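You operate a simulated robot arm through the tools that you are given. There is no shell and no other tool. Be economical: measure what you need, move in short steps, check, and stop when the job is done.

The job below is to be done with a simulated robot arm. You get a single attempt, and the scene is never put back.

Task
Pour the leftover paste from the orange cup back into the drum.
Fine: open the yellow lid and shut it again; put the cup back. Set down upright: what you pick out. Where these are worked on the way, their far stop is far enough and under half their travel is too little: yellow lid.
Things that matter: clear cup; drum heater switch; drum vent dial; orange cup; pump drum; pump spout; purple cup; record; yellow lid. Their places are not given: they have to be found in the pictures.

Only the result counts: the job must be done as asked and must still hold three seconds after the hand-in. Knocking over, shifting, dropping, spilling or breaking anything else fails it. A push-on lid holds only when it is set on centred and level and pressed home; a screw cap is set on level and turned clockwise until tight.

Robot
A 6-joint arm with a two-finger parallel gripper, fixed in place. Base frame: the origin is at the foot of the arm, x ahead of it, y to its left, z up; the work surface is at about z = 86. Lengths are in cm, angles in degrees, forces in N, time in s.
With the tool pointing down near the work surface it reaches from about 24 to 64 cm from the base axis. Its first joint turns from -66.0 to 66.0 degrees. Payload 2.7 kg.
The TCP is the grasp point between the finger pads, 2.3 cm short of the fingertips. In the tool frame z runs along the fingers and y along their closing line. Largest opening 9.4 cm; finger width 3.8, thickness 1; the body of the gripper, 5.4 by 9.6 cm, starts 3.9 cm behind the TCP.
Orientation is that of the tool frame in the base frame, as [roll, pitch, yaw] about the fixed x, y, z axes, in that order (R = Rz(yaw) Ry(pitch) Rx(roll)). With the fingers straight down and closing along the base's y, the tool's x points along the base's -x, its y along +y and its z along -z.

Tools
- The arm moves only by the tool move_arm. Its argument "increments" is a list of rows, each a list of 7 numbers: the shift along the tool's x, y, z in cm, then the turn, a rotation vector about the tool's x, y, z in rad, then the opening in per cent of the stroke, from 0 (shut) to 100 (fully open). In form: [[tx, ty, tz, wx, wy, wz, jaw], ...]. A call has 1 to 10 rows; each row is the pose to reach, as a shift and turn from the pose commanded when the call began, along the tool's axes at that moment. Rows are played at 5 a second. More than 5 cm and 8.6 degrees between two rows, or a gripper value outside its range, and nothing of the call is played. A pose out of reach is approached as far as the arm can. The call stops where the force on the tool passes 60 N (or 10 N more than at its start, if that is more) or the arm is blocked; 0.2 s more then pass. Each finger travels about 4.5 cm/s and halts on what it meets, pressing with about 32 N; the grip force reading is that of the motor and also rises with nothing between the fingers. The clock runs only during rows and for 0.2 s after the last one: add rows that repeat a pose to give the fingers time. The reply holds the time, the measured pose of the TCP, the force on the tool along the base axes, the opening and the grip force, in the units named above and with some noise, with the torque about the TCP (base axes, N m) and any sound that the robot's microphone picked up.
- Cameras (640 x 400 px; columns grow to the right, rows downward): "scene" is fixed at [8.07, -43.09, 139.98]; the picture's right is [0.79, -0.62, 0.00], its down [-0.40, -0.51, -0.77] and it looks along [0.47, 0.60, -0.64] (base axes); focal length 308 px, centre (320, 200). "wrist" rides on the gripper at [8.7, 1.6, -7.4] in the tool frame; the picture's right is [-0.18, 0.98, 0.00], its down [-0.58, -0.11, -0.81] and it looks along [-0.79, -0.15, 0.59] (tool axes); focal length 243 px, centre (320, 200).
- camera(camera): a new picture of that camera. The clock stands still meanwhile.
- measure_at(camera, pixels): for up to 12 pixels [column, row] of the newest picture of that camera ("zoom" is the newest enlarged one), the place [x, y, z] in the base frame of the surface seen there, good to about 0.2 cm, but the place of the scene camera against the robot may be out by one fixed shift of up to 1.2 cm in any direction. The clock stands still meanwhile.
- inspect(camera, box): a new picture of the part [left, top, right, bottom] of that camera's present view, enlarged. The clock stands still meanwhile.
- sign_off(): hands the job in; it is judged then, once.

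Go step by step. Measure first, check grasps and placings, and put right what went wrong. The budget is 80 turns and 46 pictures, counting those below and the enlarged ones. Unless the task says otherwise, let go and move clear before handing in, and close with one line.

The tools are called after ">>>" as a command line: name --pt "numbers of a row" for each row, then --argument value for the rest, lists and objects as JSON in quotes. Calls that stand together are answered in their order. move_arm: Moves the arm, as the interface text tells. Its arguments: {"type":"object","properties":{"increments":{"type":"array"}},"required":["increments"]} The other tools are called the same way: camera (camera) takes a picture; measure_at (camera, pixels) gives the place of the surface under pixels of a picture; inspect (camera, box) takes an enlarged picture of a part of a camera's view; sign_off () hands the job in.

At the start:

```text
clock: 0.0
tcp_pos: [33.73, 3.8, 115.38]
ee_rot: [180.0, 0.0, -179.9]
ft_force: [-0.2, 0.3, 0.2]
ft_torque: [-0.01, 0.04, 0.0]
finger_gap: 9.4
grasp_force: 0.0
```

scene: 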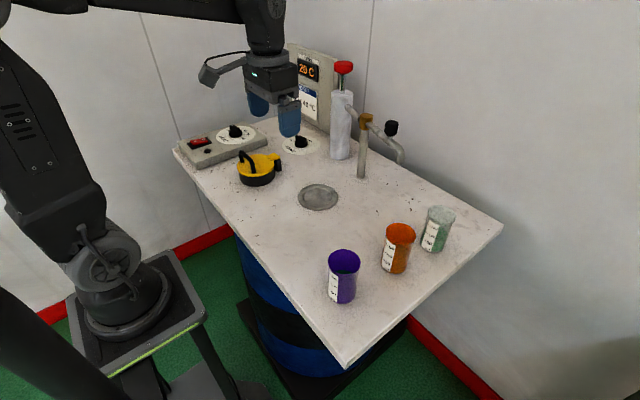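
wrist: 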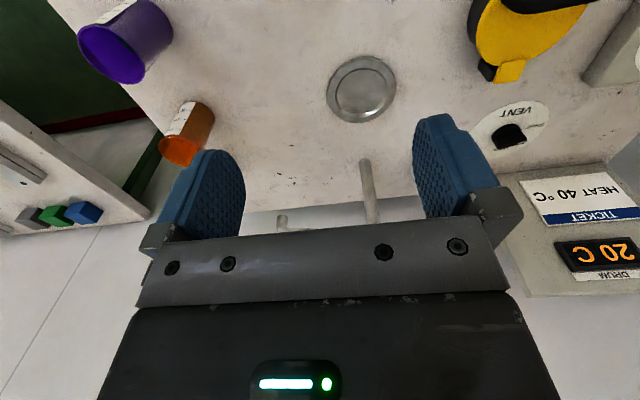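

The pictures show the table with the yellow lid near (258,168), the orange cup near (398,248) and a ticket/display panel. I'll enlarge these to understand the details.

>>> inspect --camera "scene" --box '[170, 40, 420, 200]'

>>> inspect --camera "scene" --box '[310, 180, 500, 310]'

>>> inspect --camera "wrist" --box '[440, 0, 640, 300]'

```text
2.50 times, centred on (295, 120) of scene
```

zoom: 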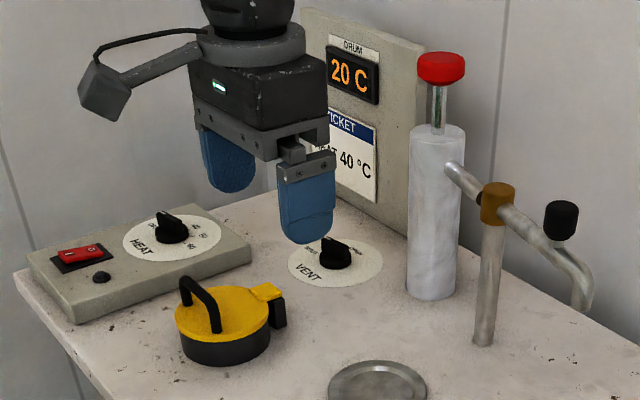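

```text
3.08 times, centred on (405, 245) of scene
```

zoom: 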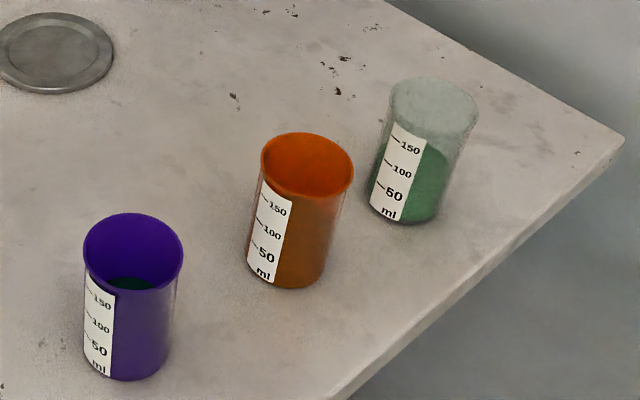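

```text
1.33 times, centred on (540, 150) of wrist
```

zoom: 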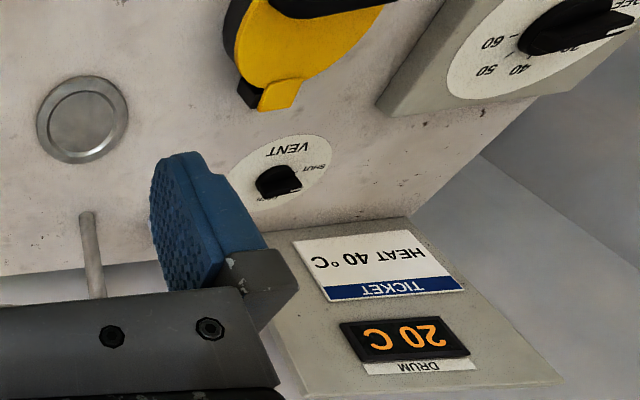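

The yellow lid is a hinged cap (hinge block at the right in the zoom, hoop handle on the left), and the orange cup stands between the purple and clear ones. I'll measure lid, hinge and cups.

>>> inspect --camera "scene" --box '[220, 135, 300, 195]'

>>> measure_at --camera "scene" --pixels '[[386, 233], [401, 224], [415, 233], [400, 243], [396, 262], [386, 268], [343, 251], [359, 258], [440, 208], [427, 212], [454, 218], [398, 272]]'

```text
6.67 times, centred on (260, 165) of scene
```

zoom: 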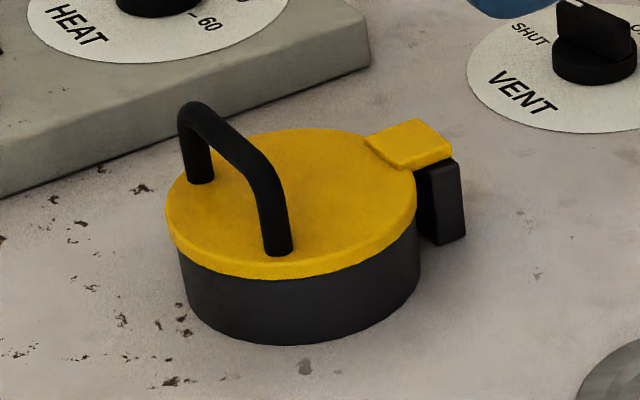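

```text
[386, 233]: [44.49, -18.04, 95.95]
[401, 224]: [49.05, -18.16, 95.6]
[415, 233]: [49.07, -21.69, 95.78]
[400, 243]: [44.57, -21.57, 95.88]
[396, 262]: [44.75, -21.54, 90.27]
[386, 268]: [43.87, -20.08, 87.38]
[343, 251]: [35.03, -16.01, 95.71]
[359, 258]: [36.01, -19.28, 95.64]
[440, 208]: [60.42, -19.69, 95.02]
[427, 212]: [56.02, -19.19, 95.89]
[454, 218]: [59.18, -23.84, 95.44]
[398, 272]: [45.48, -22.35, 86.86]
```

>>> measure_at --camera "zoom" --pixels '[[193, 108], [275, 185], [200, 180], [278, 250], [405, 130], [430, 160], [445, 235], [300, 190], [170, 225], [300, 272], [330, 130], [413, 210]]'

>>> measure_at --camera "wrist" --pixels '[[470, 20], [530, 30], [510, 70], [490, 75], [200, 120], [180, 150], [361, 88], [160, 145], [205, 150]]'

>>> measure_at --camera "scene" --pixels '[[318, 197], [300, 197], [338, 197], [344, 68], [360, 175], [391, 128], [400, 160], [340, 150], [250, 280], [350, 365], [502, 226], [174, 152]]'

```text
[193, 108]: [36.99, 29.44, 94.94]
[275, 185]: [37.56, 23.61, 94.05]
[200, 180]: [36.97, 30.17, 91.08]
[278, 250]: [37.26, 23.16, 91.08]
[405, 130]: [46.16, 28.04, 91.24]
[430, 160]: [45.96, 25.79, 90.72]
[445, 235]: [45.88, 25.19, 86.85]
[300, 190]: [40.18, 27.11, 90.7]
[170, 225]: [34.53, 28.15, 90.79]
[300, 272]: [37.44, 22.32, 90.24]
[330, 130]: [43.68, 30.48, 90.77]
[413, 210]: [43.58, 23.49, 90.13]
```

```text
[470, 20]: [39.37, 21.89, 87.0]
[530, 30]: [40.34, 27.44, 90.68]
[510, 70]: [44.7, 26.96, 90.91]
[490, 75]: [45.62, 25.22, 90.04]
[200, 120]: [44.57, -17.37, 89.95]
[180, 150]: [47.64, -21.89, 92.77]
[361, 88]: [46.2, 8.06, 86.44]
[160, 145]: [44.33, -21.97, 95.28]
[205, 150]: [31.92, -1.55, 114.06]
```

```text
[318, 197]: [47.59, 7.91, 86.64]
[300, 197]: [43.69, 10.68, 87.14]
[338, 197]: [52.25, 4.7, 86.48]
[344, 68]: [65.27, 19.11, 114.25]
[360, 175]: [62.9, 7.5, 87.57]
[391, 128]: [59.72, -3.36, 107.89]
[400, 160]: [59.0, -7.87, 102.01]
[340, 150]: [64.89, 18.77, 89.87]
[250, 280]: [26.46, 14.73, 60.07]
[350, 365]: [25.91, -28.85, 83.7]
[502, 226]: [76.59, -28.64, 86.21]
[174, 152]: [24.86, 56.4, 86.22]
```

The lid sits near (39.5, 26.7) with its hinge on the +x side (x≈45.5), and the handle bar runs along y at x≈37, z≈95. I'll move above it and turn the gripper so the fingers close along x.

>>> move_arm --pt "-0.3 2.3 0.7 0 0 -0.149 100" --pt "-0.6 4.6 1.4 0 0 -0.298 100" --pt "-0.9 6.9 2.1 0 0 -0.447 100" --pt "-1.2 9.2 2.8 0 0 -0.596 100" --pt "-1.5 11.5 3.5 0 0 -0.745 100" --pt "-1.8 13.8 4.2 0 0 -0.894 100" --pt "-2.1 16.1 4.9 0 0 -1.043 100" --pt "-2.4 18.4 5.6 0 0 -1.192 100" --pt "-2.7 20.7 6.3 0 0 -1.341 100" --pt "-3.0 22.8 7.0 0 0 -1.49 100"

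>>> camera --camera "wrist"

```text
clock: 2.2
tcp_pos: [36.55, 26.75, 108.4]
ee_rot: [-179.9, 0.0, -94.4]
ft_force: [-0.1, 0.0, -0.5]
ft_torque: [0.01, 0.01, 0.04]
finger_gap: 9.41
grasp_force: 0.1
```

```text
39 pictures are left
```

wrist: 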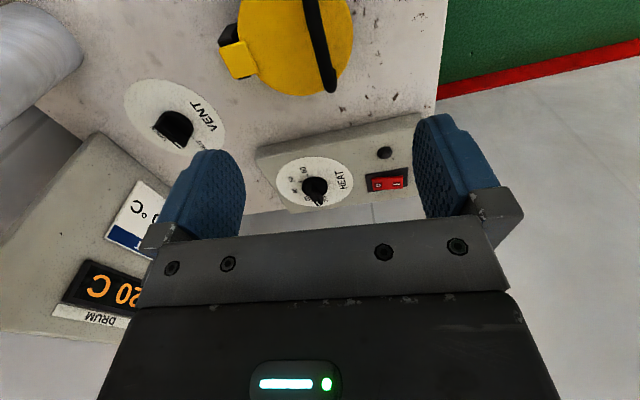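

The handle bar shows at about (312,0)-(328,90) and the hinge tab at (235,55). I'll measure these with the wrist camera.

>>> measure_at --camera "wrist" --pixels '[[312, 5], [315, 30], [322, 60], [328, 88], [238, 60], [228, 35], [280, 60], [350, 30], [300, 95], [260, 160], [420, 118], [314, 183]]'

```text
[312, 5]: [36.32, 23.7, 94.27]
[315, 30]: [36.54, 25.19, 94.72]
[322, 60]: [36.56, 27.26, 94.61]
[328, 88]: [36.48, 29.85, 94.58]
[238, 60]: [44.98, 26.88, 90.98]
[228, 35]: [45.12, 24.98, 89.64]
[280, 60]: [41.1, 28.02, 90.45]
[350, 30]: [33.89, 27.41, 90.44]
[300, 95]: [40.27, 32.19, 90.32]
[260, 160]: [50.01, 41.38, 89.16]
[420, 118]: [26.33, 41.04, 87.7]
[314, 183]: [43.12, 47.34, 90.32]
```

The bar is at x≈36.5, y≈26.8, top z≈94.7, directly below the tool. I'll square the yaw, descend to z≈94.2, and close on it.

>>> move_arm --pt "0 0 4 0 0 -0.077 60" --pt "0 0 8 0 0 -0.077 60" --pt "0 0 11.5 0 0 -0.077 60" --pt "0 0 13.2 0 0 -0.077 60" --pt "0 0 14.2 0 0 -0.077 60"

>>> move_arm --pt "0 0 0 0 0 0 30" --pt "0 0 0 0 0 0 0" --pt "0 0 0 0 0 0 0" --pt "0 0 0 0 0 0 0" --pt "0 0 0 0 0 0 0"

>>> inspect --camera "scene" --box '[200, 90, 320, 200]'

```text
clock: 3.4
tcp_pos: [36.63, 26.69, 94.18]
ee_rot: [-180.0, 0.0, -90.1]
ft_force: [1.1, 0.6, 0.1]
ft_torque: [0.02, 0.02, 0.01]
finger_gap: 5.63
grasp_force: 0.2
```

```text
clock: 4.6
tcp_pos: [36.53, 26.6, 94.1]
ee_rot: [179.9, 0.0, -90.1]
ft_force: [-14.3, -0.5, 4.8]
ft_torque: [-0.13, 0.09, 0.36]
finger_gap: 1.11
grasp_force: 45.3
```

```text
3.64 times, centred on (260, 145) of scene
```

zoom: 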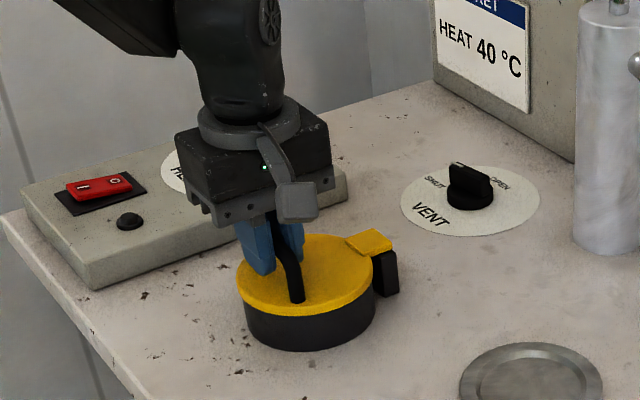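

The handle is gripped (gap 1.1, force 45). I'll swing it up along an arc about the hinge (x≈45, z≈90), first 40°.

>>> move_arm --pt "0 -0.38 -0.72 -0.025 0 0 0" --pt "0 -0.84 -1.41 -0.05 0 0 0" --pt "0 -1.35 -2.06 -0.075 0 0 0" --pt "0 -1.92 -2.66 -0.1 0 0 0" --pt "0 -2.53 -3.2 -0.125 0 0 0" --pt "0 -3.19 -3.7 -0.15 0 0 0" --pt "0 -3.9 -4.12 -0.175 0 0 0" --pt "0 -4.62 -4.5 -0.2 0 0 0"

>>> inspect --camera "scene" --box '[200, 90, 320, 200]'

```text
clock: 6.4
tcp_pos: [41.22, 26.62, 99.04]
ee_rot: [169.0, 0.3, -90.2]
ft_force: [-18.4, 9.1, 35.6]
ft_torque: [-0.48, 0.05, -0.96]
finger_gap: 1.11
grasp_force: 44.5
```

```text
3.64 times, centred on (260, 145) of scene
```

zoom: 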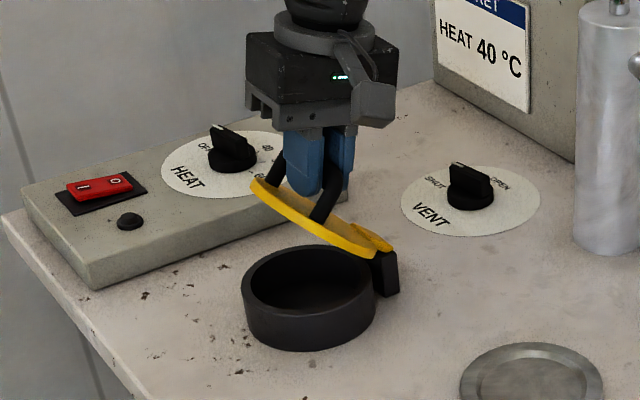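

The lid rises and is about 40° open, with some upward strain meaning the hinge is a little farther out (x≈45.4). I'll continue the arc with that correction.

>>> move_arm --pt "0 -0.7 -0.65 -0.025 0 0 0" --pt "0 -1.45 -1.18 -0.05 0 0 0" --pt "0 -2.25 -1.53 -0.075 0 0 0" --pt "0 -3.05 -1.8 -0.1 0 0 0" --pt "0 -3.9 -2.0 -0.125 0 0 0" --pt "0 -4.72 -2.14 -0.15 0 0 0" --pt "0 -5.6 -2.2 -0.175 0 0 0" --pt "0 -6.43 -2.19 -0.2 0 0 0"

>>> inspect --camera "scene" --box '[200, 90, 320, 200]'

```text
clock: 8.2
tcp_pos: [47.91, 26.62, 99.47]
ee_rot: [157.1, -0.1, -90.3]
ft_force: [0.9, 13.1, 8.3]
ft_torque: [-1.43, 0.07, -1.16]
finger_gap: 1.14
grasp_force: 45.5
```

```text
3.64 times, centred on (260, 145) of scene
```

zoom: 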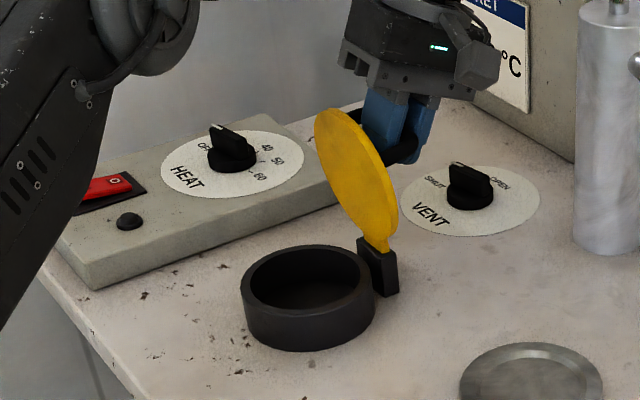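

The lid is near 80° open with low forces. I'll push on toward its far stop, watching force.

>>> move_arm --pt "0 -0.86 -0.08 -0.025 0 0 0" --pt "0 -1.72 -0.13 -0.05 0 0 0" --pt "0 -2.56 -0.05 -0.075 0 0 0" --pt "0 -3.4 0.08 -0.1 0 0 0" --pt "0 -4.0 0.2 -0.12 0 0 0" --pt "0 -4.55 0.35 -0.14 0 0 0"

>>> inspect --camera "scene" --box '[200, 90, 320, 200]'

```text
clock: 9.4
tcp_pos: [49.98, 26.36, 98.21]
ee_rot: [151.9, 0.7, -90.3]
ft_force: [-0.8, 8.1, 0.2]
ft_torque: [-1.27, 0.01, -1.5]
finger_gap: 1.18
grasp_force: 45.3
out of reach, approached as far as the arm can: row 3, 4, 5, 6
stopped in row 6: the force on the tool passed its limit at 64 N (the readings are from after the stop); the commanded pose is now the measured one
```

```text
3.64 times, centred on (260, 145) of scene
```

zoom: 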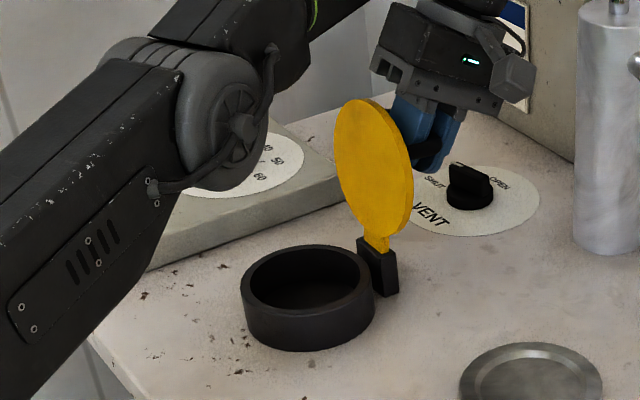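

The lid is past vertical (~95°) and the arm hit its reach limit. I'll release and lift out gently while untilting, then see whether the lid stays.

>>> move_arm --pt "0 0 0 0 0 0 15" --pt "0 0 0 0 0 0 25" --pt "0 0 0 0 0 0 36" --pt "0 0 0 0 0 0 36" --pt "0 0.25 -0.7 0.06 0 0 36" --pt "0 0.6 -1.4 0.12 0 0 36" --pt "0 0.95 -2.1 0.18 0 0 36" --pt "0 1.3 -2.8 0.25 0 0 36" --pt "0 1.7 -3.6 0.3 0 0 36" --pt "0 3.0 -6.0 0.35 0 0 36"

>>> inspect --camera "scene" --box '[200, 90, 320, 200]'

```text
clock: 11.6
tcp_pos: [50.02, 26.24, 105.01]
ee_rot: [171.9, 0.8, -90.1]
ft_force: [-0.5, -0.3, 0.7]
ft_torque: [0.03, 0.0, 0.07]
finger_gap: 3.38
grasp_force: 0.0
```

```text
3.64 times, centred on (260, 145) of scene
```

zoom: 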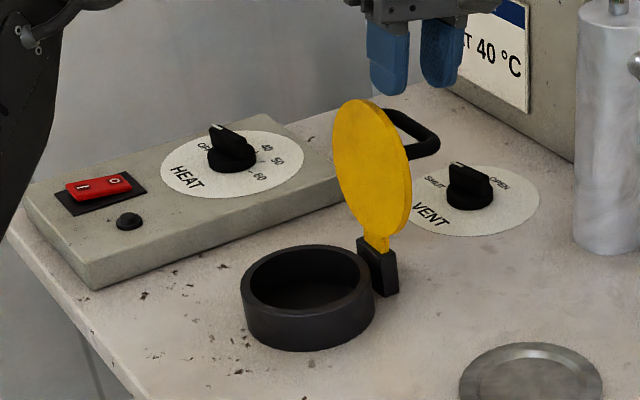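

The lid stays open by itself just past vertical. Now I'll carry the gripper clear toward the cups, then tilt it for a side grasp.

>>> move_arm --pt "0 1 -2.5 0.14 0 0 36" --pt "1 2.5 -3.85 0.14 0 0 36" --pt "4 4.5 -3.85 0.14 0 0 36" --pt "8 6.5 -3.85 0.14 0 0 36" --pt "12 8.6 -3.85 0.14 0 0 60" --pt "16 8.6 -3.85 0.14 0 0 85" --pt "20 8.6 -3.85 0.14 0 0 85" --pt "24 8.6 -3.85 0.14 0 0 85" --pt "27 8.6 -3.85 0.14 0 0 85"

>>> move_arm --pt "0 0 0 0 0.145 0 85" --pt "0 0 0 0 0.29 0 85" --pt "0 0 0 0 0.435 0 85" --pt "0 0 0 0 0.58 0 85" --pt "0 0 0 0 0.725 0 85" --pt "0 0 0 0 0.87 0 85" --pt "0 0 0 0 1.015 0 85" --pt "0 0 0 0 1.134 0 85"

>>> camera --camera "wrist"

>>> camera --camera "scene"

```text
clock: 13.6
tcp_pos: [42.14, -0.92, 109.7]
ee_rot: [180.0, 0.8, -90.2]
ft_force: [-0.2, -0.6, 0.3]
ft_torque: [0.01, -0.01, 0.03]
finger_gap: 7.98
grasp_force: 0.0
```

```text
clock: 15.4
tcp_pos: [42.15, -0.9, 109.73]
ee_rot: [-180.0, -64.3, -90.0]
ft_force: [-0.1, -0.3, -0.2]
ft_torque: [-0.01, -0.01, -0.03]
finger_gap: 7.96
grasp_force: 0.1
```

```text
33 pictures are left
```

wrist: 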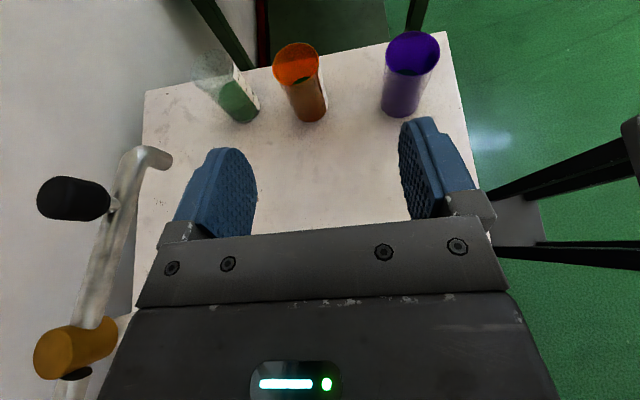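

```text
32 pictures are left
```

scene: 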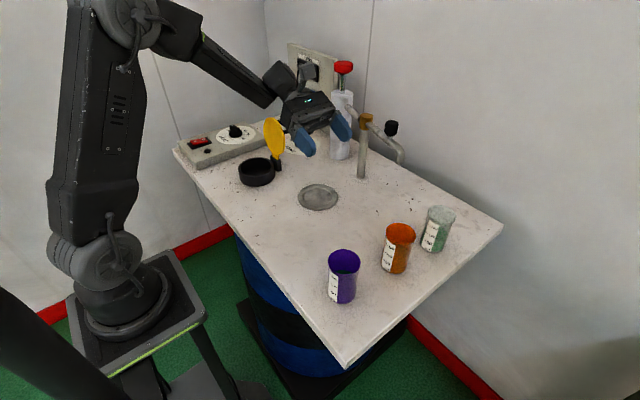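

The side-tilted pose is reached and all three cups are in the wrist view (orange at (300,80)). I'll measure them there.

>>> inspect --camera "wrist" --box '[180, 20, 460, 140]'

>>> measure_at --camera "wrist" --pixels '[[276, 65], [317, 57], [296, 80], [289, 95], [310, 122], [307, 105], [322, 95], [388, 90], [411, 88], [239, 100], [210, 80], [255, 100]]'

```text
2.29 times, centred on (320, 80) of wrist
```

zoom: 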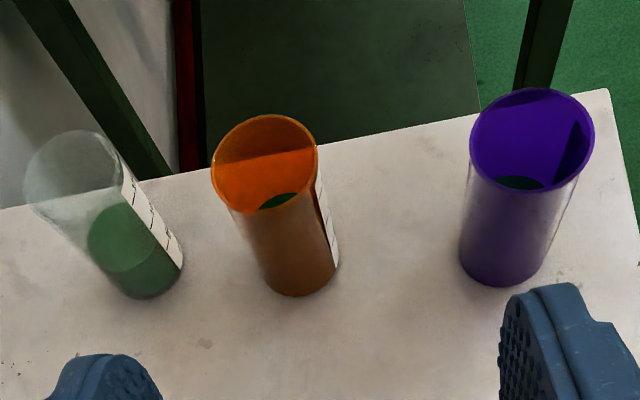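

```text
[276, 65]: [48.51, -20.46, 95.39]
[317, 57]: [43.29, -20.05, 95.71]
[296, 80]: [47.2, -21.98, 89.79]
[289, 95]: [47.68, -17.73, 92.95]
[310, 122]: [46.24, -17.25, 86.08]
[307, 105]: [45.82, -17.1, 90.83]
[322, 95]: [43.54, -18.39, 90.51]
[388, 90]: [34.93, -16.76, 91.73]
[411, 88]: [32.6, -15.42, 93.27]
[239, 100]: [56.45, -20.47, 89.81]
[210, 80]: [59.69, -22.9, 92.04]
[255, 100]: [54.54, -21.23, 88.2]
```

The orange cup is centred near (46.0, -19.9), about 5.7 wide, with green paste at its bottom. I'll go to a pre-grasp pose in front of it, flattening the tilt to ~16°.

>>> move_arm --pt "-1.6 -0.55 1.8 0 0.03 0 85" --pt "-3.3 -1.1 3.7 0 0.06 0 85" --pt "-5.0 -1.65 5.5 0 0.09 0 85" --pt "-6.7 -2.2 7.4 0 0.12 0 85" --pt "-8.4 -2.75 9.3 0 0.15 0 85" --pt "-10.1 -3.3 11.1 0 0.17 0 85" --pt "-11.73 -3.85 12.98 0 0.17 0 85"

>>> camera --camera "wrist"

>>> camera --camera "scene"

```text
clock: 17.0
tcp_pos: [45.84, -7.54, 93.56]
ee_rot: [179.8, -73.9, -89.9]
ft_force: [-0.3, 0.9, 0.2]
ft_torque: [-0.01, 0.01, 0.01]
finger_gap: 7.98
grasp_force: 0.0
```

```text
30 pictures are left
```

wrist: 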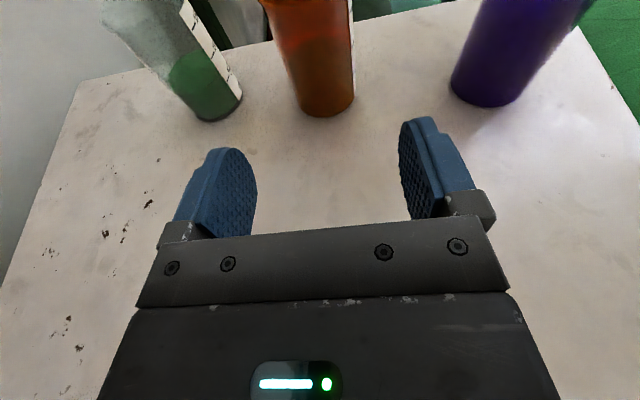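

```text
29 pictures are left
```

scene: 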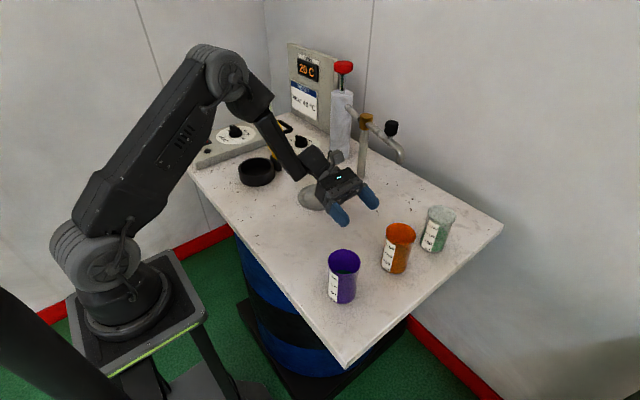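

>>> measure_at --camera "wrist" --pixels '[[283, 50], [351, 40], [315, 60], [330, 90], [325, 113], [300, 95], [354, 90], [455, 85], [240, 95]]'

```text
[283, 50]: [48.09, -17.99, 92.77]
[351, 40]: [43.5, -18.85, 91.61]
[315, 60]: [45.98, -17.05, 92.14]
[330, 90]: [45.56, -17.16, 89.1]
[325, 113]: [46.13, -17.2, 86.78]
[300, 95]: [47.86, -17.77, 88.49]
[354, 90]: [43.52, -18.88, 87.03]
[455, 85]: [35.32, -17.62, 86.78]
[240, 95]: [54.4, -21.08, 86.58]
```

The cup's axis is at about (45.9, -19.8), aligned with the gripper. I'll advance, then close on it.

>>> move_arm --pt "0.4 -0.1 3.5 0 0 0 85" --pt "0.8 -0.1 7 0 0 0 85" --pt "1.1 -0.1 10 0 0 0 85" --pt "1.28 -0.1 11.87 0 0 0 85" --pt "1.28 -0.1 11.87 0 0 0 85"

>>> camera --camera "wrist"

>>> inspect --camera "scene" --box '[320, 160, 480, 300]'

```text
clock: 18.2
tcp_pos: [45.91, -19.21, 91.39]
ee_rot: [179.6, -74.0, -89.7]
ft_force: [0.3, -0.1, 0.0]
ft_torque: [-0.03, 0.01, -0.01]
finger_gap: 8.02
grasp_force: 0.1
```

```text
28 pictures are left
```

wrist: 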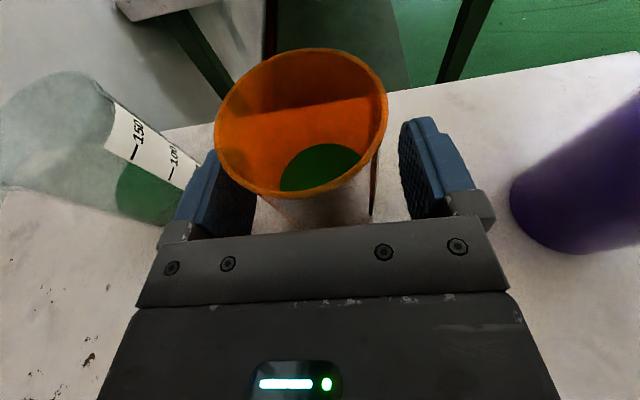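

```text
2.86 times, centred on (400, 230) of scene
```

zoom: 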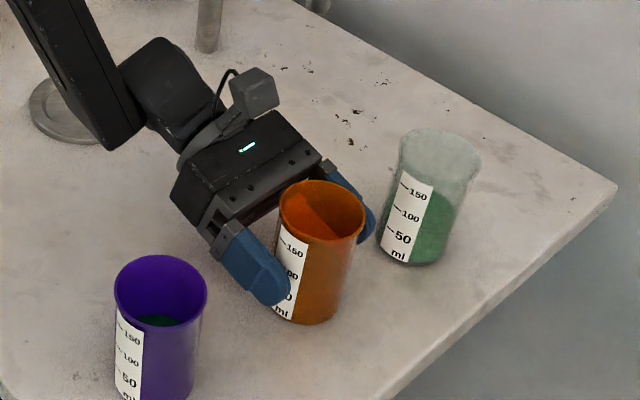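

The cup sits centred between the open fingers with green paste visible inside. Closing now.

>>> move_arm --pt "0 0 0 0 0 0 65" --pt "0 0 0 0 0 0 50" --pt "0 0 0 0 0 0 40" --pt "0 0 0 0 0 0 30" --pt "0 0 0 0 0 0 30"

```text
clock: 19.4
tcp_pos: [45.94, -19.17, 91.47]
ee_rot: [179.7, -73.9, -89.7]
ft_force: [0.0, -0.3, 0.4]
ft_torque: [0.0, 0.02, 0.04]
finger_gap: 5.71
grasp_force: 32.0
```

The fingers hold the cup (gap 5.7, 32 N). I'll lift straight up.

>>> move_arm --pt "1.0 0 -0.28 0 0 0 30" --pt "3.0 0 -0.86 0 0 0 30" --pt "6.0 0 -1.73 0 0 0 30" --pt "9.0 0 -2.6 0 0 0 30" --pt "12.0 0 -3.46 0 0 0 30" --pt "15.0 0 -4.32 0 0 0 30"

>>> camera --camera "scene"

```text
clock: 20.8
tcp_pos: [46.11, -19.12, 107.14]
ee_rot: [179.5, -74.0, -89.7]
ft_force: [0.1, -0.5, -1.0]
ft_torque: [0.07, 0.01, -0.01]
finger_gap: 5.74
grasp_force: 31.9
```

```text
26 pictures are left
```

scene: 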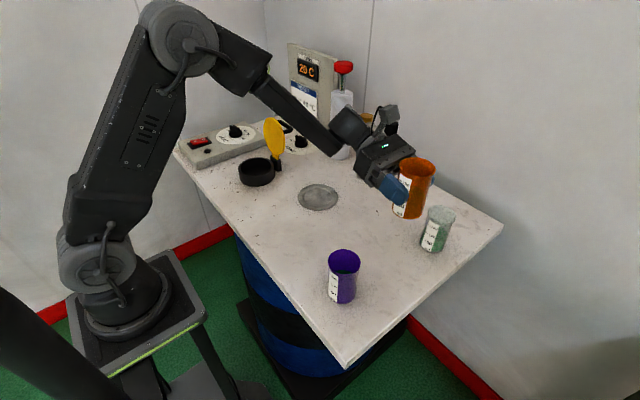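

The cup is lifted upright. I'll carry it toward the filler neck, yawing the tool from -y to +x while keeping the cup level.

>>> move_arm --pt "-0.57 0.8 -3.06 0.1393 0 -0.04 30" --pt "-1.13 1.6 -6.12 0.2786 0 -0.08 30" --pt "-1.7 2.4 -9.18 0.4179 0 -0.12 30" --pt "-2.27 3.2 -12.24 0.5572 0 -0.16 30" --pt "-2.84 4.0 -15.3 0.6965 0 -0.2 30" --pt "-3.4 4.8 -18.36 0.8358 0 -0.24 30" --pt "-3.97 5.6 -21.42 0.9751 0 -0.28 30" --pt "-4.54 6.4 -24.48 1.1144 0 -0.32 30" --pt "-5.1 7.2 -27.54 1.2537 0 -0.36 30" --pt "-5.67 8.0 -30.6 1.393 0 -0.4 30"

>>> camera --camera "scene"

```text
clock: 23.0
tcp_pos: [38.15, 11.69, 110.1]
ee_rot: [-179.9, -73.9, -7.0]
ft_force: [0.4, 0.1, -1.1]
ft_torque: [-0.02, 0.0, -0.03]
finger_gap: 5.74
grasp_force: 31.9
```

```text
25 pictures are left
```

scene: 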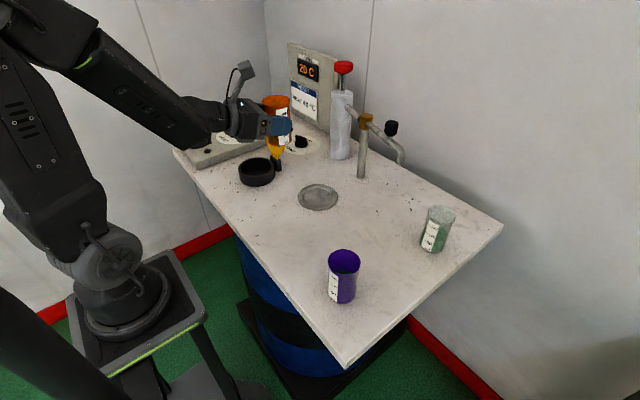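

The cup is upright near (38,12,110) and the neck is open. I'll move it to the +y side above the neck (about (39.5,30.5,106)) and measure the neck rim.

>>> move_arm --pt "0 -3.1 0 0.02 0 -0.005 30" --pt "0 -6.3 0 0.04 0 -0.011 30" --pt "0 -9.4 0 0.06 0 -0.016 30" --pt "0 -12.6 0 0.08 0 -0.022 30" --pt "0 -15.7 0 0.1 0 -0.028 30" --pt "0 -18.83 0.1 0.115 0 -0.033 30" --pt "-2 -18.83 0.15 0.115 0 -0.033 30" --pt "-4.1 -18.83 0.19 0.115 0 -0.033 30"

>>> inspect --camera "scene" --box '[180, 70, 340, 200]'

```text
clock: 24.8
tcp_pos: [39.47, 30.46, 106.04]
ee_rot: [-179.6, -73.8, -0.5]
ft_force: [-0.2, -0.5, -1.3]
ft_torque: [-0.01, 0.01, 0.01]
finger_gap: 5.74
grasp_force: 32.0
```

```text
3.08 times, centred on (260, 135) of scene
```

zoom: 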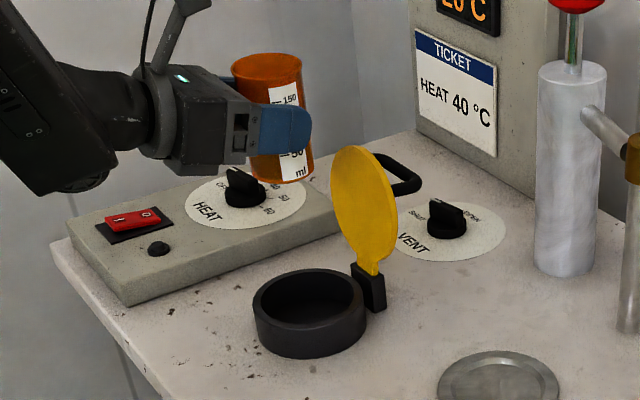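

>>> measure_at --camera "zoom" --pixels '[[255, 302], [362, 293], [305, 271], [312, 330], [310, 320], [262, 303], [355, 295], [240, 178], [240, 205], [232, 84], [302, 60], [283, 68]]'

```text
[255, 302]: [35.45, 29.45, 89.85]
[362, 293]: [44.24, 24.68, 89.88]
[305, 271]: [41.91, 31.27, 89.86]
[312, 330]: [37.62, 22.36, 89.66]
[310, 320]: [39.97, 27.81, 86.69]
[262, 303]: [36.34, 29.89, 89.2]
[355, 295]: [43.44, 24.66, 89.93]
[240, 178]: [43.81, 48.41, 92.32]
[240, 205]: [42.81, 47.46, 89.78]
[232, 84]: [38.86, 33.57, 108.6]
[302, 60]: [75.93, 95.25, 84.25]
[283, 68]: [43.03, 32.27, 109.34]
```

The neck rim centre is about (39.2,27.1) at z≈90 with the cup beside it. I'll lower to z≈98.5 and level the tool slightly before rolling.

>>> move_arm --pt "-1.8 0.06 0.6 0 0.05 0 30" --pt "-3.6 0.13 1.24 0 0.1 0 30" --pt "-5.4 0.2 1.9 0 0.15 0 30" --pt "-7.1 0.26 2.48 0 0.2 0 30"

>>> inspect --camera "scene" --box '[180, 70, 340, 200]'

```text
clock: 25.8
tcp_pos: [39.88, 30.19, 98.67]
ee_rot: [-178.8, -85.4, -1.5]
ft_force: [0.3, 0.2, -1.3]
ft_torque: [0.0, 0.03, 0.02]
finger_gap: 5.76
grasp_force: 31.7
```

```text
3.08 times, centred on (260, 135) of scene
```

zoom: 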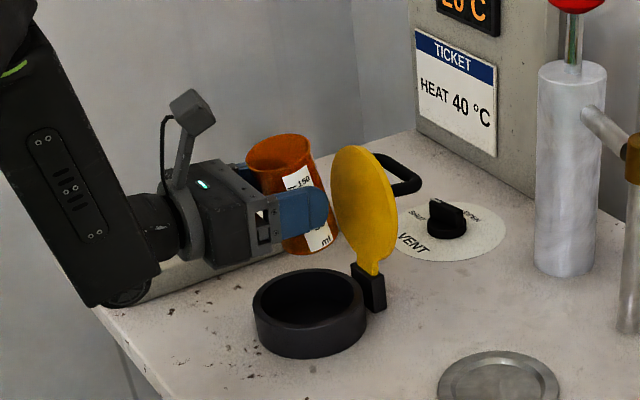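

Clear of everything with no contact force. I'll roll the cup toward -y, first about 75°.

>>> move_arm --pt "0 0 0 0 0 0.145 30" --pt "0 0 0 0 0 0.29 30" --pt "0 0 0 0 0 0.435 30" --pt "0 0 0 0 0 0.58 30" --pt "0 0 0 0 0 0.725 30" --pt "0 0 0 0 0 0.87 30" --pt "0 0 0 0 0 1.015 30" --pt "0 0 0 0 0 1.16 30"

>>> inspect --camera "scene" --box '[180, 70, 340, 200]'

```text
clock: 27.6
tcp_pos: [39.84, 30.3, 98.64]
ee_rot: [-95.0, -23.1, -88.2]
ft_force: [0.2, 0.0, -0.9]
ft_torque: [0.02, 0.0, 0.0]
finger_gap: 5.73
grasp_force: 32.1
```

```text
3.08 times, centred on (260, 135) of scene
```

zoom: 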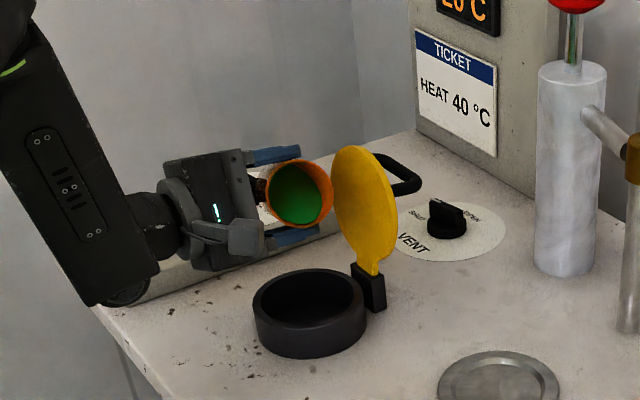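

The paste shows in the cup, sliding toward the lip, which is over the neck. I'll continue rolling to ~125°.

>>> move_arm --pt "0 0 0 0 0 0.1 30" --pt "0 0 0 0 0 0.2 30" --pt "0 0 0 0 0 0.3 30" --pt "0 0 0 0 0 0.4 30" --pt "0 0 0 0 0 0.5 30" --pt "0 0 0 0 0 0.6 30" --pt "0 0 0 0 0 0.7 30" --pt "0 0 0 0 0 0.8 30"

>>> inspect --camera "scene" --box '[180, 70, 340, 200]'

```text
clock: 29.4
tcp_pos: [39.84, 30.36, 98.62]
ee_rot: [-95.1, 22.4, -92.1]
ft_force: [-0.5, -0.1, -0.9]
ft_torque: [0.02, 0.0, 0.0]
finger_gap: 5.71
grasp_force: 31.8
```

```text
3.08 times, centred on (260, 135) of scene
```

zoom: 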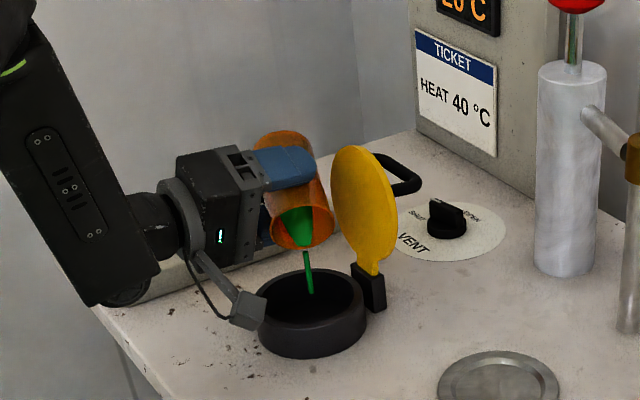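

A green stream is falling inside the neck. I'll hold and let it drain.

>>> move_arm --pt "0 0 0 0 0 0.0 30" --pt "0 0 0 0 0 0.0 30" --pt "0 0 0 0 0 0.0 30" --pt "0 0 0 0 0 0.0 30" --pt "0 0 0 0 0 0.0 30" --pt "0 0 0 0 0 0.0 30" --pt "0 0 0 0 0 0.0 30" --pt "0 0 0 0 0 0 30" --pt "0 0 0 0 0 0 30" --pt "0 0 0 0 0 0 30"

>>> inspect --camera "scene" --box '[180, 70, 340, 200]'

```text
clock: 31.6
tcp_pos: [39.93, 30.22, 98.56]
ee_rot: [-95.0, 22.3, -92.2]
ft_force: [-1.0, -0.3, -1.2]
ft_torque: [0.01, -0.03, 0.02]
finger_gap: 5.68
grasp_force: 32.3
```

```text
3.08 times, centred on (260, 135) of scene
```

zoom: 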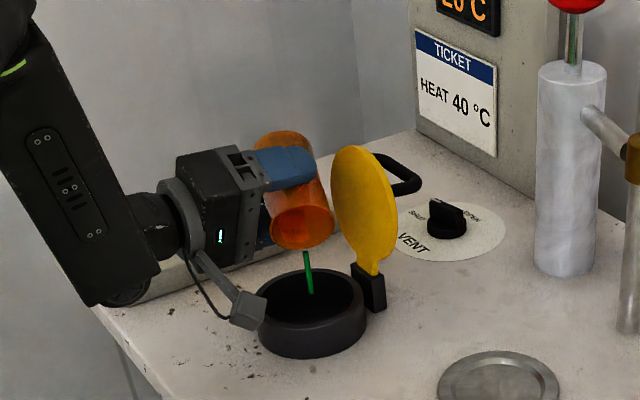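

The bulk has drained; a thin stream remains. I'll roll 20° further while raising 1.5 cm and hold.

>>> move_arm --pt "-0.14 -0.35 0 0 0 0.06 30" --pt "-0.28 -0.7 0 0 0 0.12 30" --pt "-0.42 -1.05 0 0 0 0.2 30" --pt "-0.56 -1.39 0 0 0 0.3 30" --pt "-0.56 -1.39 0 0 0 0.35 30" --pt "-0.56 -1.39 0 0 0 0.35 30" --pt "-0.56 -1.39 0 0 0 0.35 30" --pt "-0.56 -1.39 0 0 0 0.35 30" --pt "-0.56 -1.39 0 0 0 0.35 30" --pt "-0.56 -1.39 0 0 0 0.35 30"

>>> move_arm --pt "0 0 0 0 0 0.0 30" --pt "0 0 0 0 0 0.0 30" --pt "0 0 0 0 0 0.0 30" --pt "0 0 0 0 0 0.0 30" --pt "0 0 0 0 0 0.0 30" --pt "0 0 0 0 0 0.0 30" --pt "0 0 0 0 0 0.0 30" --pt "0 0 0 0 0 0 30" --pt "0 0 0 0 0 0 30" --pt "0 0 0 0 0 0 30"

>>> inspect --camera "scene" --box '[180, 70, 340, 200]'

```text
clock: 33.8
tcp_pos: [39.96, 30.28, 100.03]
ee_rot: [-96.2, 42.3, -94.5]
ft_force: [0.1, -0.1, -0.2]
ft_torque: [0.06, -0.01, 0.0]
finger_gap: 5.68
grasp_force: 31.9
```

```text
clock: 36.0
tcp_pos: [39.87, 30.22, 99.98]
ee_rot: [-96.3, 42.2, -94.5]
ft_force: [-0.1, 0.4, -0.2]
ft_torque: [-0.03, 0.01, 0.03]
finger_gap: 5.7
grasp_force: 32.3
```

```text
3.08 times, centred on (260, 135) of scene
```

zoom: 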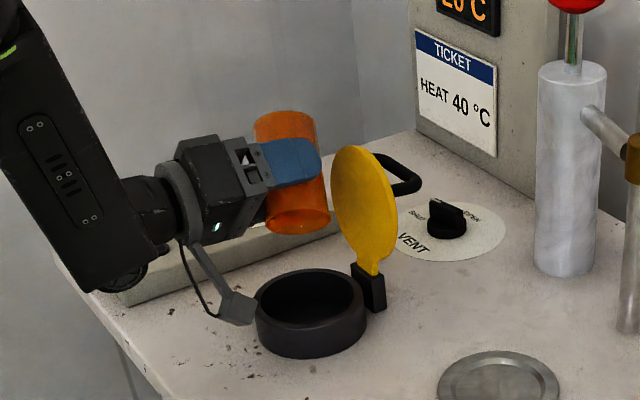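

The stream has ended and nothing green shows on the deck. I'll roll the cup back upright.

>>> move_arm --pt "0 0 0 0 0 -0.145 30" --pt "0 0 0 0 0 -0.29 30" --pt "0 0 0 0 0 -0.435 30" --pt "0 0 0 0 0 -0.58 30" --pt "0 0 0 0 0 -0.725 30" --pt "0 0 0 0 0 -0.87 30" --pt "0 0 0 0 0 -1.015 30" --pt "0 0 0 0 0 -1.16 30"

>>> move_arm --pt "0 0 0 0 0 -0.145 30" --pt "0 0 0 0 0 -0.29 30" --pt "0 0 0 0 0 -0.435 30" --pt "0 0 0 0 0 -0.58 30" --pt "0 0 0 0 0 -0.725 30" --pt "0 0 0 0 0 -0.87 30" --pt "0 0 0 0 0 -1.015 30" --pt "0 0 0 0 0 -1.15 30"

>>> camera --camera "wrist"

```text
clock: 37.8
tcp_pos: [39.9, 30.25, 100.13]
ee_rot: [-95.2, -24.1, -88.0]
ft_force: [-0.3, -0.3, -1.2]
ft_torque: [0.04, -0.01, 0.03]
finger_gap: 5.71
grasp_force: 31.8
```

```text
clock: 39.6
tcp_pos: [39.96, 30.19, 100.08]
ee_rot: [178.9, -85.3, 1.1]
ft_force: [0.9, 0.8, -0.5]
ft_torque: [0.04, 0.01, 0.0]
finger_gap: 5.7
grasp_force: 31.6
```

```text
18 pictures are left
```

wrist: 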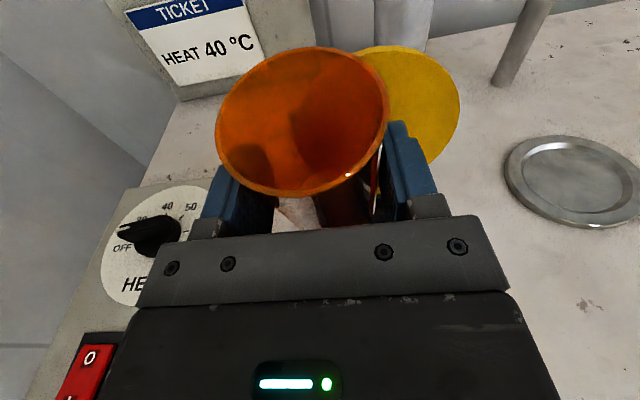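

The cup is empty. I'll raise it, restore the original tilt, and move back out in -y.

>>> move_arm --pt "2 0 -0.2 0 -0.05 0 30" --pt "4 0 -0.4 0 -0.1 0 30" --pt "6 0 -0.6 0 -0.15 0 30" --pt "9 0 -1.0 0 -0.2 0 30" --pt "9.8 3 -1.5 0 -0.2 0 30" --pt "9.8 7 -2 0 -0.2 0 30" --pt "9.8 11 -2.5 0 -0.2 0 30" --pt "9.8 15 -2.5 0 -0.2 0 30" --pt "9.8 18.5 -2.5 0 -0.2 0 30"

```text
clock: 41.6
tcp_pos: [38.22, 11.83, 110.09]
ee_rot: [-179.7, -73.8, -0.5]
ft_force: [0.2, 0.1, -1.0]
ft_torque: [-0.02, 0.0, 0.01]
finger_gap: 5.68
grasp_force: 32.1
```

Now swing back to above the cup's original place at (46,-19.2), reversing the yaw.

>>> move_arm --pt "-0.07 3.09 0.86 -0.1432 0 0.0413 30" --pt "-0.14 6.19 1.72 -0.2864 0 0.0826 30" --pt "-0.22 9.28 2.58 -0.4296 0 0.1239 30" --pt "-0.29 12.37 3.44 -0.5728 0 0.1652 30" --pt "-0.36 15.47 4.3 -0.716 0 0.2065 30" --pt "-0.43 18.56 5.16 -0.8592 0 0.2478 30" --pt "-0.5 21.65 6.02 -1.0024 0 0.2891 30" --pt "-0.58 24.74 6.88 -1.1456 0 0.3304 30" --pt "-0.65 27.84 7.74 -1.2888 0 0.3717 30" --pt "-0.72 30.93 8.6 -1.432 0 0.413 30"

>>> camera --camera "scene"

```text
clock: 43.8
tcp_pos: [46.13, -19.34, 106.89]
ee_rot: [179.8, -73.8, -85.4]
ft_force: [-0.5, -0.5, -1.4]
ft_torque: [-0.02, -0.01, 0.02]
finger_gap: 5.69
grasp_force: 32.2
```

```text
17 pictures are left
```

scene: 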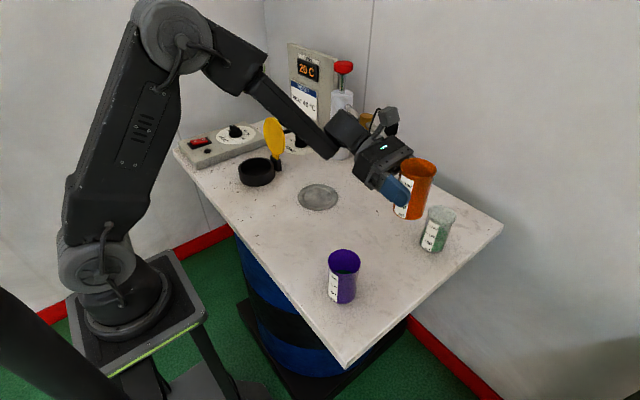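

Above the original spot; now straightening the last 4° and lowering to just above the table.

>>> move_arm --pt "-3.5 0.05 0.97 -0.036 0 0.01 30" --pt "-7 0.1 1.94 -0.072 0 0.021 30" --pt "-10 0.15 2.77 -0.072 0 0.021 30" --pt "-12.5 0.18 3.47 -0.072 0 0.021 30" --pt "-13.8 0.18 3.83 -0.072 0 0.021 30" --pt "-14.3 0.18 3.97 -0.072 0 0.021 30"

>>> move_arm --pt "-0.15 0 0.04 0 0 0 30" --pt "-0.3 0 0.08 0 0 0 30" --pt "-0.4 0 0.11 0 0 0 30"

>>> inspect --camera "scene" --box '[320, 160, 480, 300]'

```text
clock: 45.2
tcp_pos: [45.95, -19.15, 91.93]
ee_rot: [179.8, -73.8, -89.9]
ft_force: [-0.4, 0.6, 0.0]
ft_torque: [0.0, -0.01, 0.02]
finger_gap: 5.71
grasp_force: 31.7
```

```text
clock: 46.0
tcp_pos: [45.89, -19.05, 91.61]
ee_rot: [-180.0, -73.8, -89.9]
ft_force: [0.8, 0.2, -0.3]
ft_torque: [-0.03, -0.02, -0.02]
finger_gap: 5.68
grasp_force: 32.3
```

```text
2.86 times, centred on (400, 230) of scene
```

zoom: 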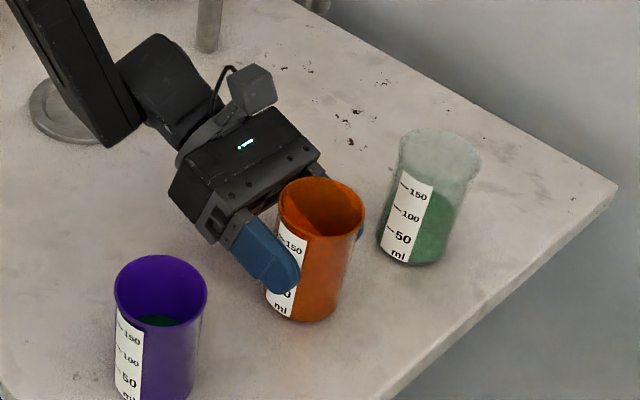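

Almost down without contact yet; I'll lower by tenths until contact shows, then open.

>>> move_arm --pt "-0.1 0 0.03 0 0 0 30" --pt "-0.15 0 0.045 0 0 0 30" --pt "-0.2 0 0.06 0 0 0 30"

```text
clock: 46.8
tcp_pos: [45.98, -19.05, 91.51]
ee_rot: [-180.0, -73.7, -89.9]
ft_force: [0.2, 0.3, 0.6]
ft_torque: [0.0, -0.01, -0.01]
finger_gap: 5.71
grasp_force: 31.6
```

>>> move_arm --pt "-0.06 0 0.02 0 0 0 30" --pt "-0.12 0 0.035 0 0 0 30" --pt "-0.12 0 0.035 0 0 0 30"

```text
clock: 47.6
tcp_pos: [45.94, -19.02, 91.23]
ee_rot: [-179.9, -73.9, -90.1]
ft_force: [-0.4, 1.9, 3.8]
ft_torque: [0.01, 0.15, -0.04]
finger_gap: 5.71
grasp_force: 31.5
```

Contact: 3.8 N upward, so the cup is on the table. I'll open slowly and back out.

>>> move_arm --pt "0 0 0 0 0 0 62" --pt "0 0 0 0 0 0 70" --pt "0 0 0 0 0 0 78" --pt "0 0 0 0 0 0 85" --pt "0 0 0 0 0 0 85"

>>> move_arm --pt "0 0 -2 0 0 0 85" --pt "0 0 -5 0 0 0 85" --pt "0 0 -9 0 0 0 85" --pt "0 0 -12 0 0 0 85"

>>> camera --camera "scene"

```text
clock: 48.8
tcp_pos: [45.99, -19.08, 91.33]
ee_rot: [179.9, -73.8, -89.9]
ft_force: [0.6, -0.5, 0.2]
ft_torque: [-0.02, -0.01, -0.01]
finger_gap: 7.98
grasp_force: 0.1
```

```text
clock: 49.8
tcp_pos: [45.9, -7.44, 94.75]
ee_rot: [179.9, -73.9, -90.0]
ft_force: [0.3, 0.5, 0.2]
ft_torque: [-0.03, -0.03, -0.02]
finger_gap: 8.01
grasp_force: 0.0
```

```text
15 pictures are left
```

scene: 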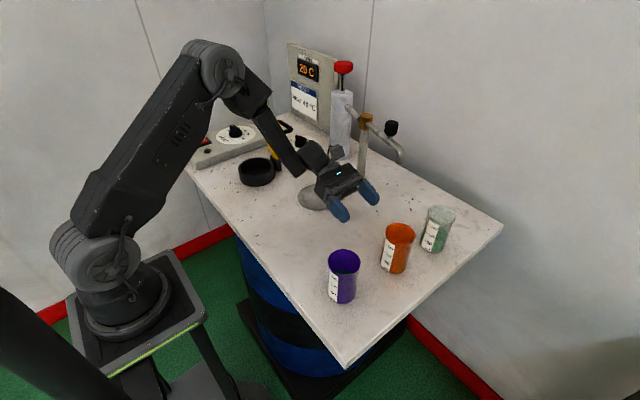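

The orange cup stands upright in its place. Now I'll raise and turn the tool back down, and go shut the lid.

>>> move_arm --pt "1.26 0.37 -1.04 0 -0.1 0 85" --pt "2.5 0.75 -2.1 0 -0.22 0 80" --pt "3.8 1.1 -3.1 0 -0.35 0 70" --pt "5.0 1.5 -4.2 0 -0.48 0 60" --pt "6.3 1.9 -5.2 0 -0.61 0 50" --pt "7.6 2.25 -6.2 0 -0.74 0 45" --pt "8.8 2.6 -7.3 0 -0.87 0 45" --pt "10 3 -8.3 0 -1.01 0 45" --pt "11.3 3.4 -9.4 0 -1.15 0 45" --pt "12.6 3.75 -10.4 0 -1.29 0 45"

>>> inspect --camera "scene" --box '[220, 100, 320, 190]'

```text
clock: 52.0
tcp_pos: [42.32, -1.03, 109.57]
ee_rot: [180.0, 0.2, -89.9]
ft_force: [-0.8, 0.1, -0.7]
ft_torque: [-0.03, 0.02, 0.04]
finger_gap: 4.22
grasp_force: 0.0
```

```text
4.44 times, centred on (270, 145) of scene
```

zoom: 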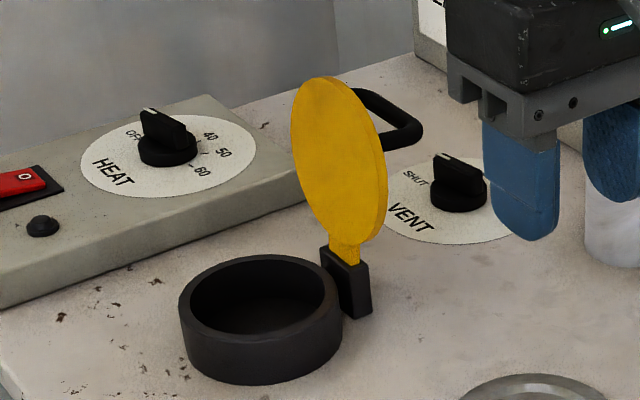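

>>> measure_at --camera "zoom" --pixels '[[413, 125], [415, 135], [390, 100], [365, 92], [395, 142], [350, 180], [330, 85], [310, 85]]'

```text
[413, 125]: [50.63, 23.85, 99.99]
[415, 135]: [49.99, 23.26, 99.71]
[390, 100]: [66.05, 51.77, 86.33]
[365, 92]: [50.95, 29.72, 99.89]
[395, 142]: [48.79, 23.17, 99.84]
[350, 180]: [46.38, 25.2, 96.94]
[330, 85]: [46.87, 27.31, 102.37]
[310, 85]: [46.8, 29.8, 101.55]
```

The open handle bar is near (50.1, 26.7, 99). I'll move above it and check with the wrist camera.

>>> move_arm --pt "-4 0 0 0 0 0 45" --pt "-8 0 0 0 0 0 45" --pt "-12 -1 0 0 0 0 45" --pt "-16 -2.5 0 0 0 0 45" --pt "-20 -4.5 0 0 0 0 45" --pt "-24 -6.3 0 0 0 0 45" --pt "-27.7 -7.9 0 0 0 0 45"

>>> camera --camera "wrist"

```text
clock: 53.6
tcp_pos: [50.17, 26.76, 109.61]
ee_rot: [180.0, 0.1, -90.0]
ft_force: [0.1, 0.5, 0.8]
ft_torque: [-0.01, -0.01, 0.01]
finger_gap: 4.22
grasp_force: 0.0
```

```text
13 pictures are left
```

wrist: 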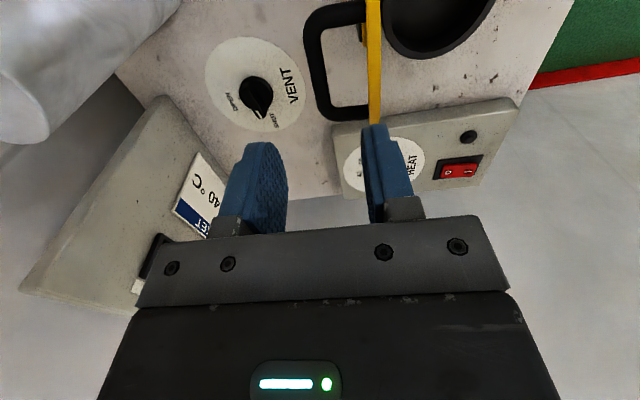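

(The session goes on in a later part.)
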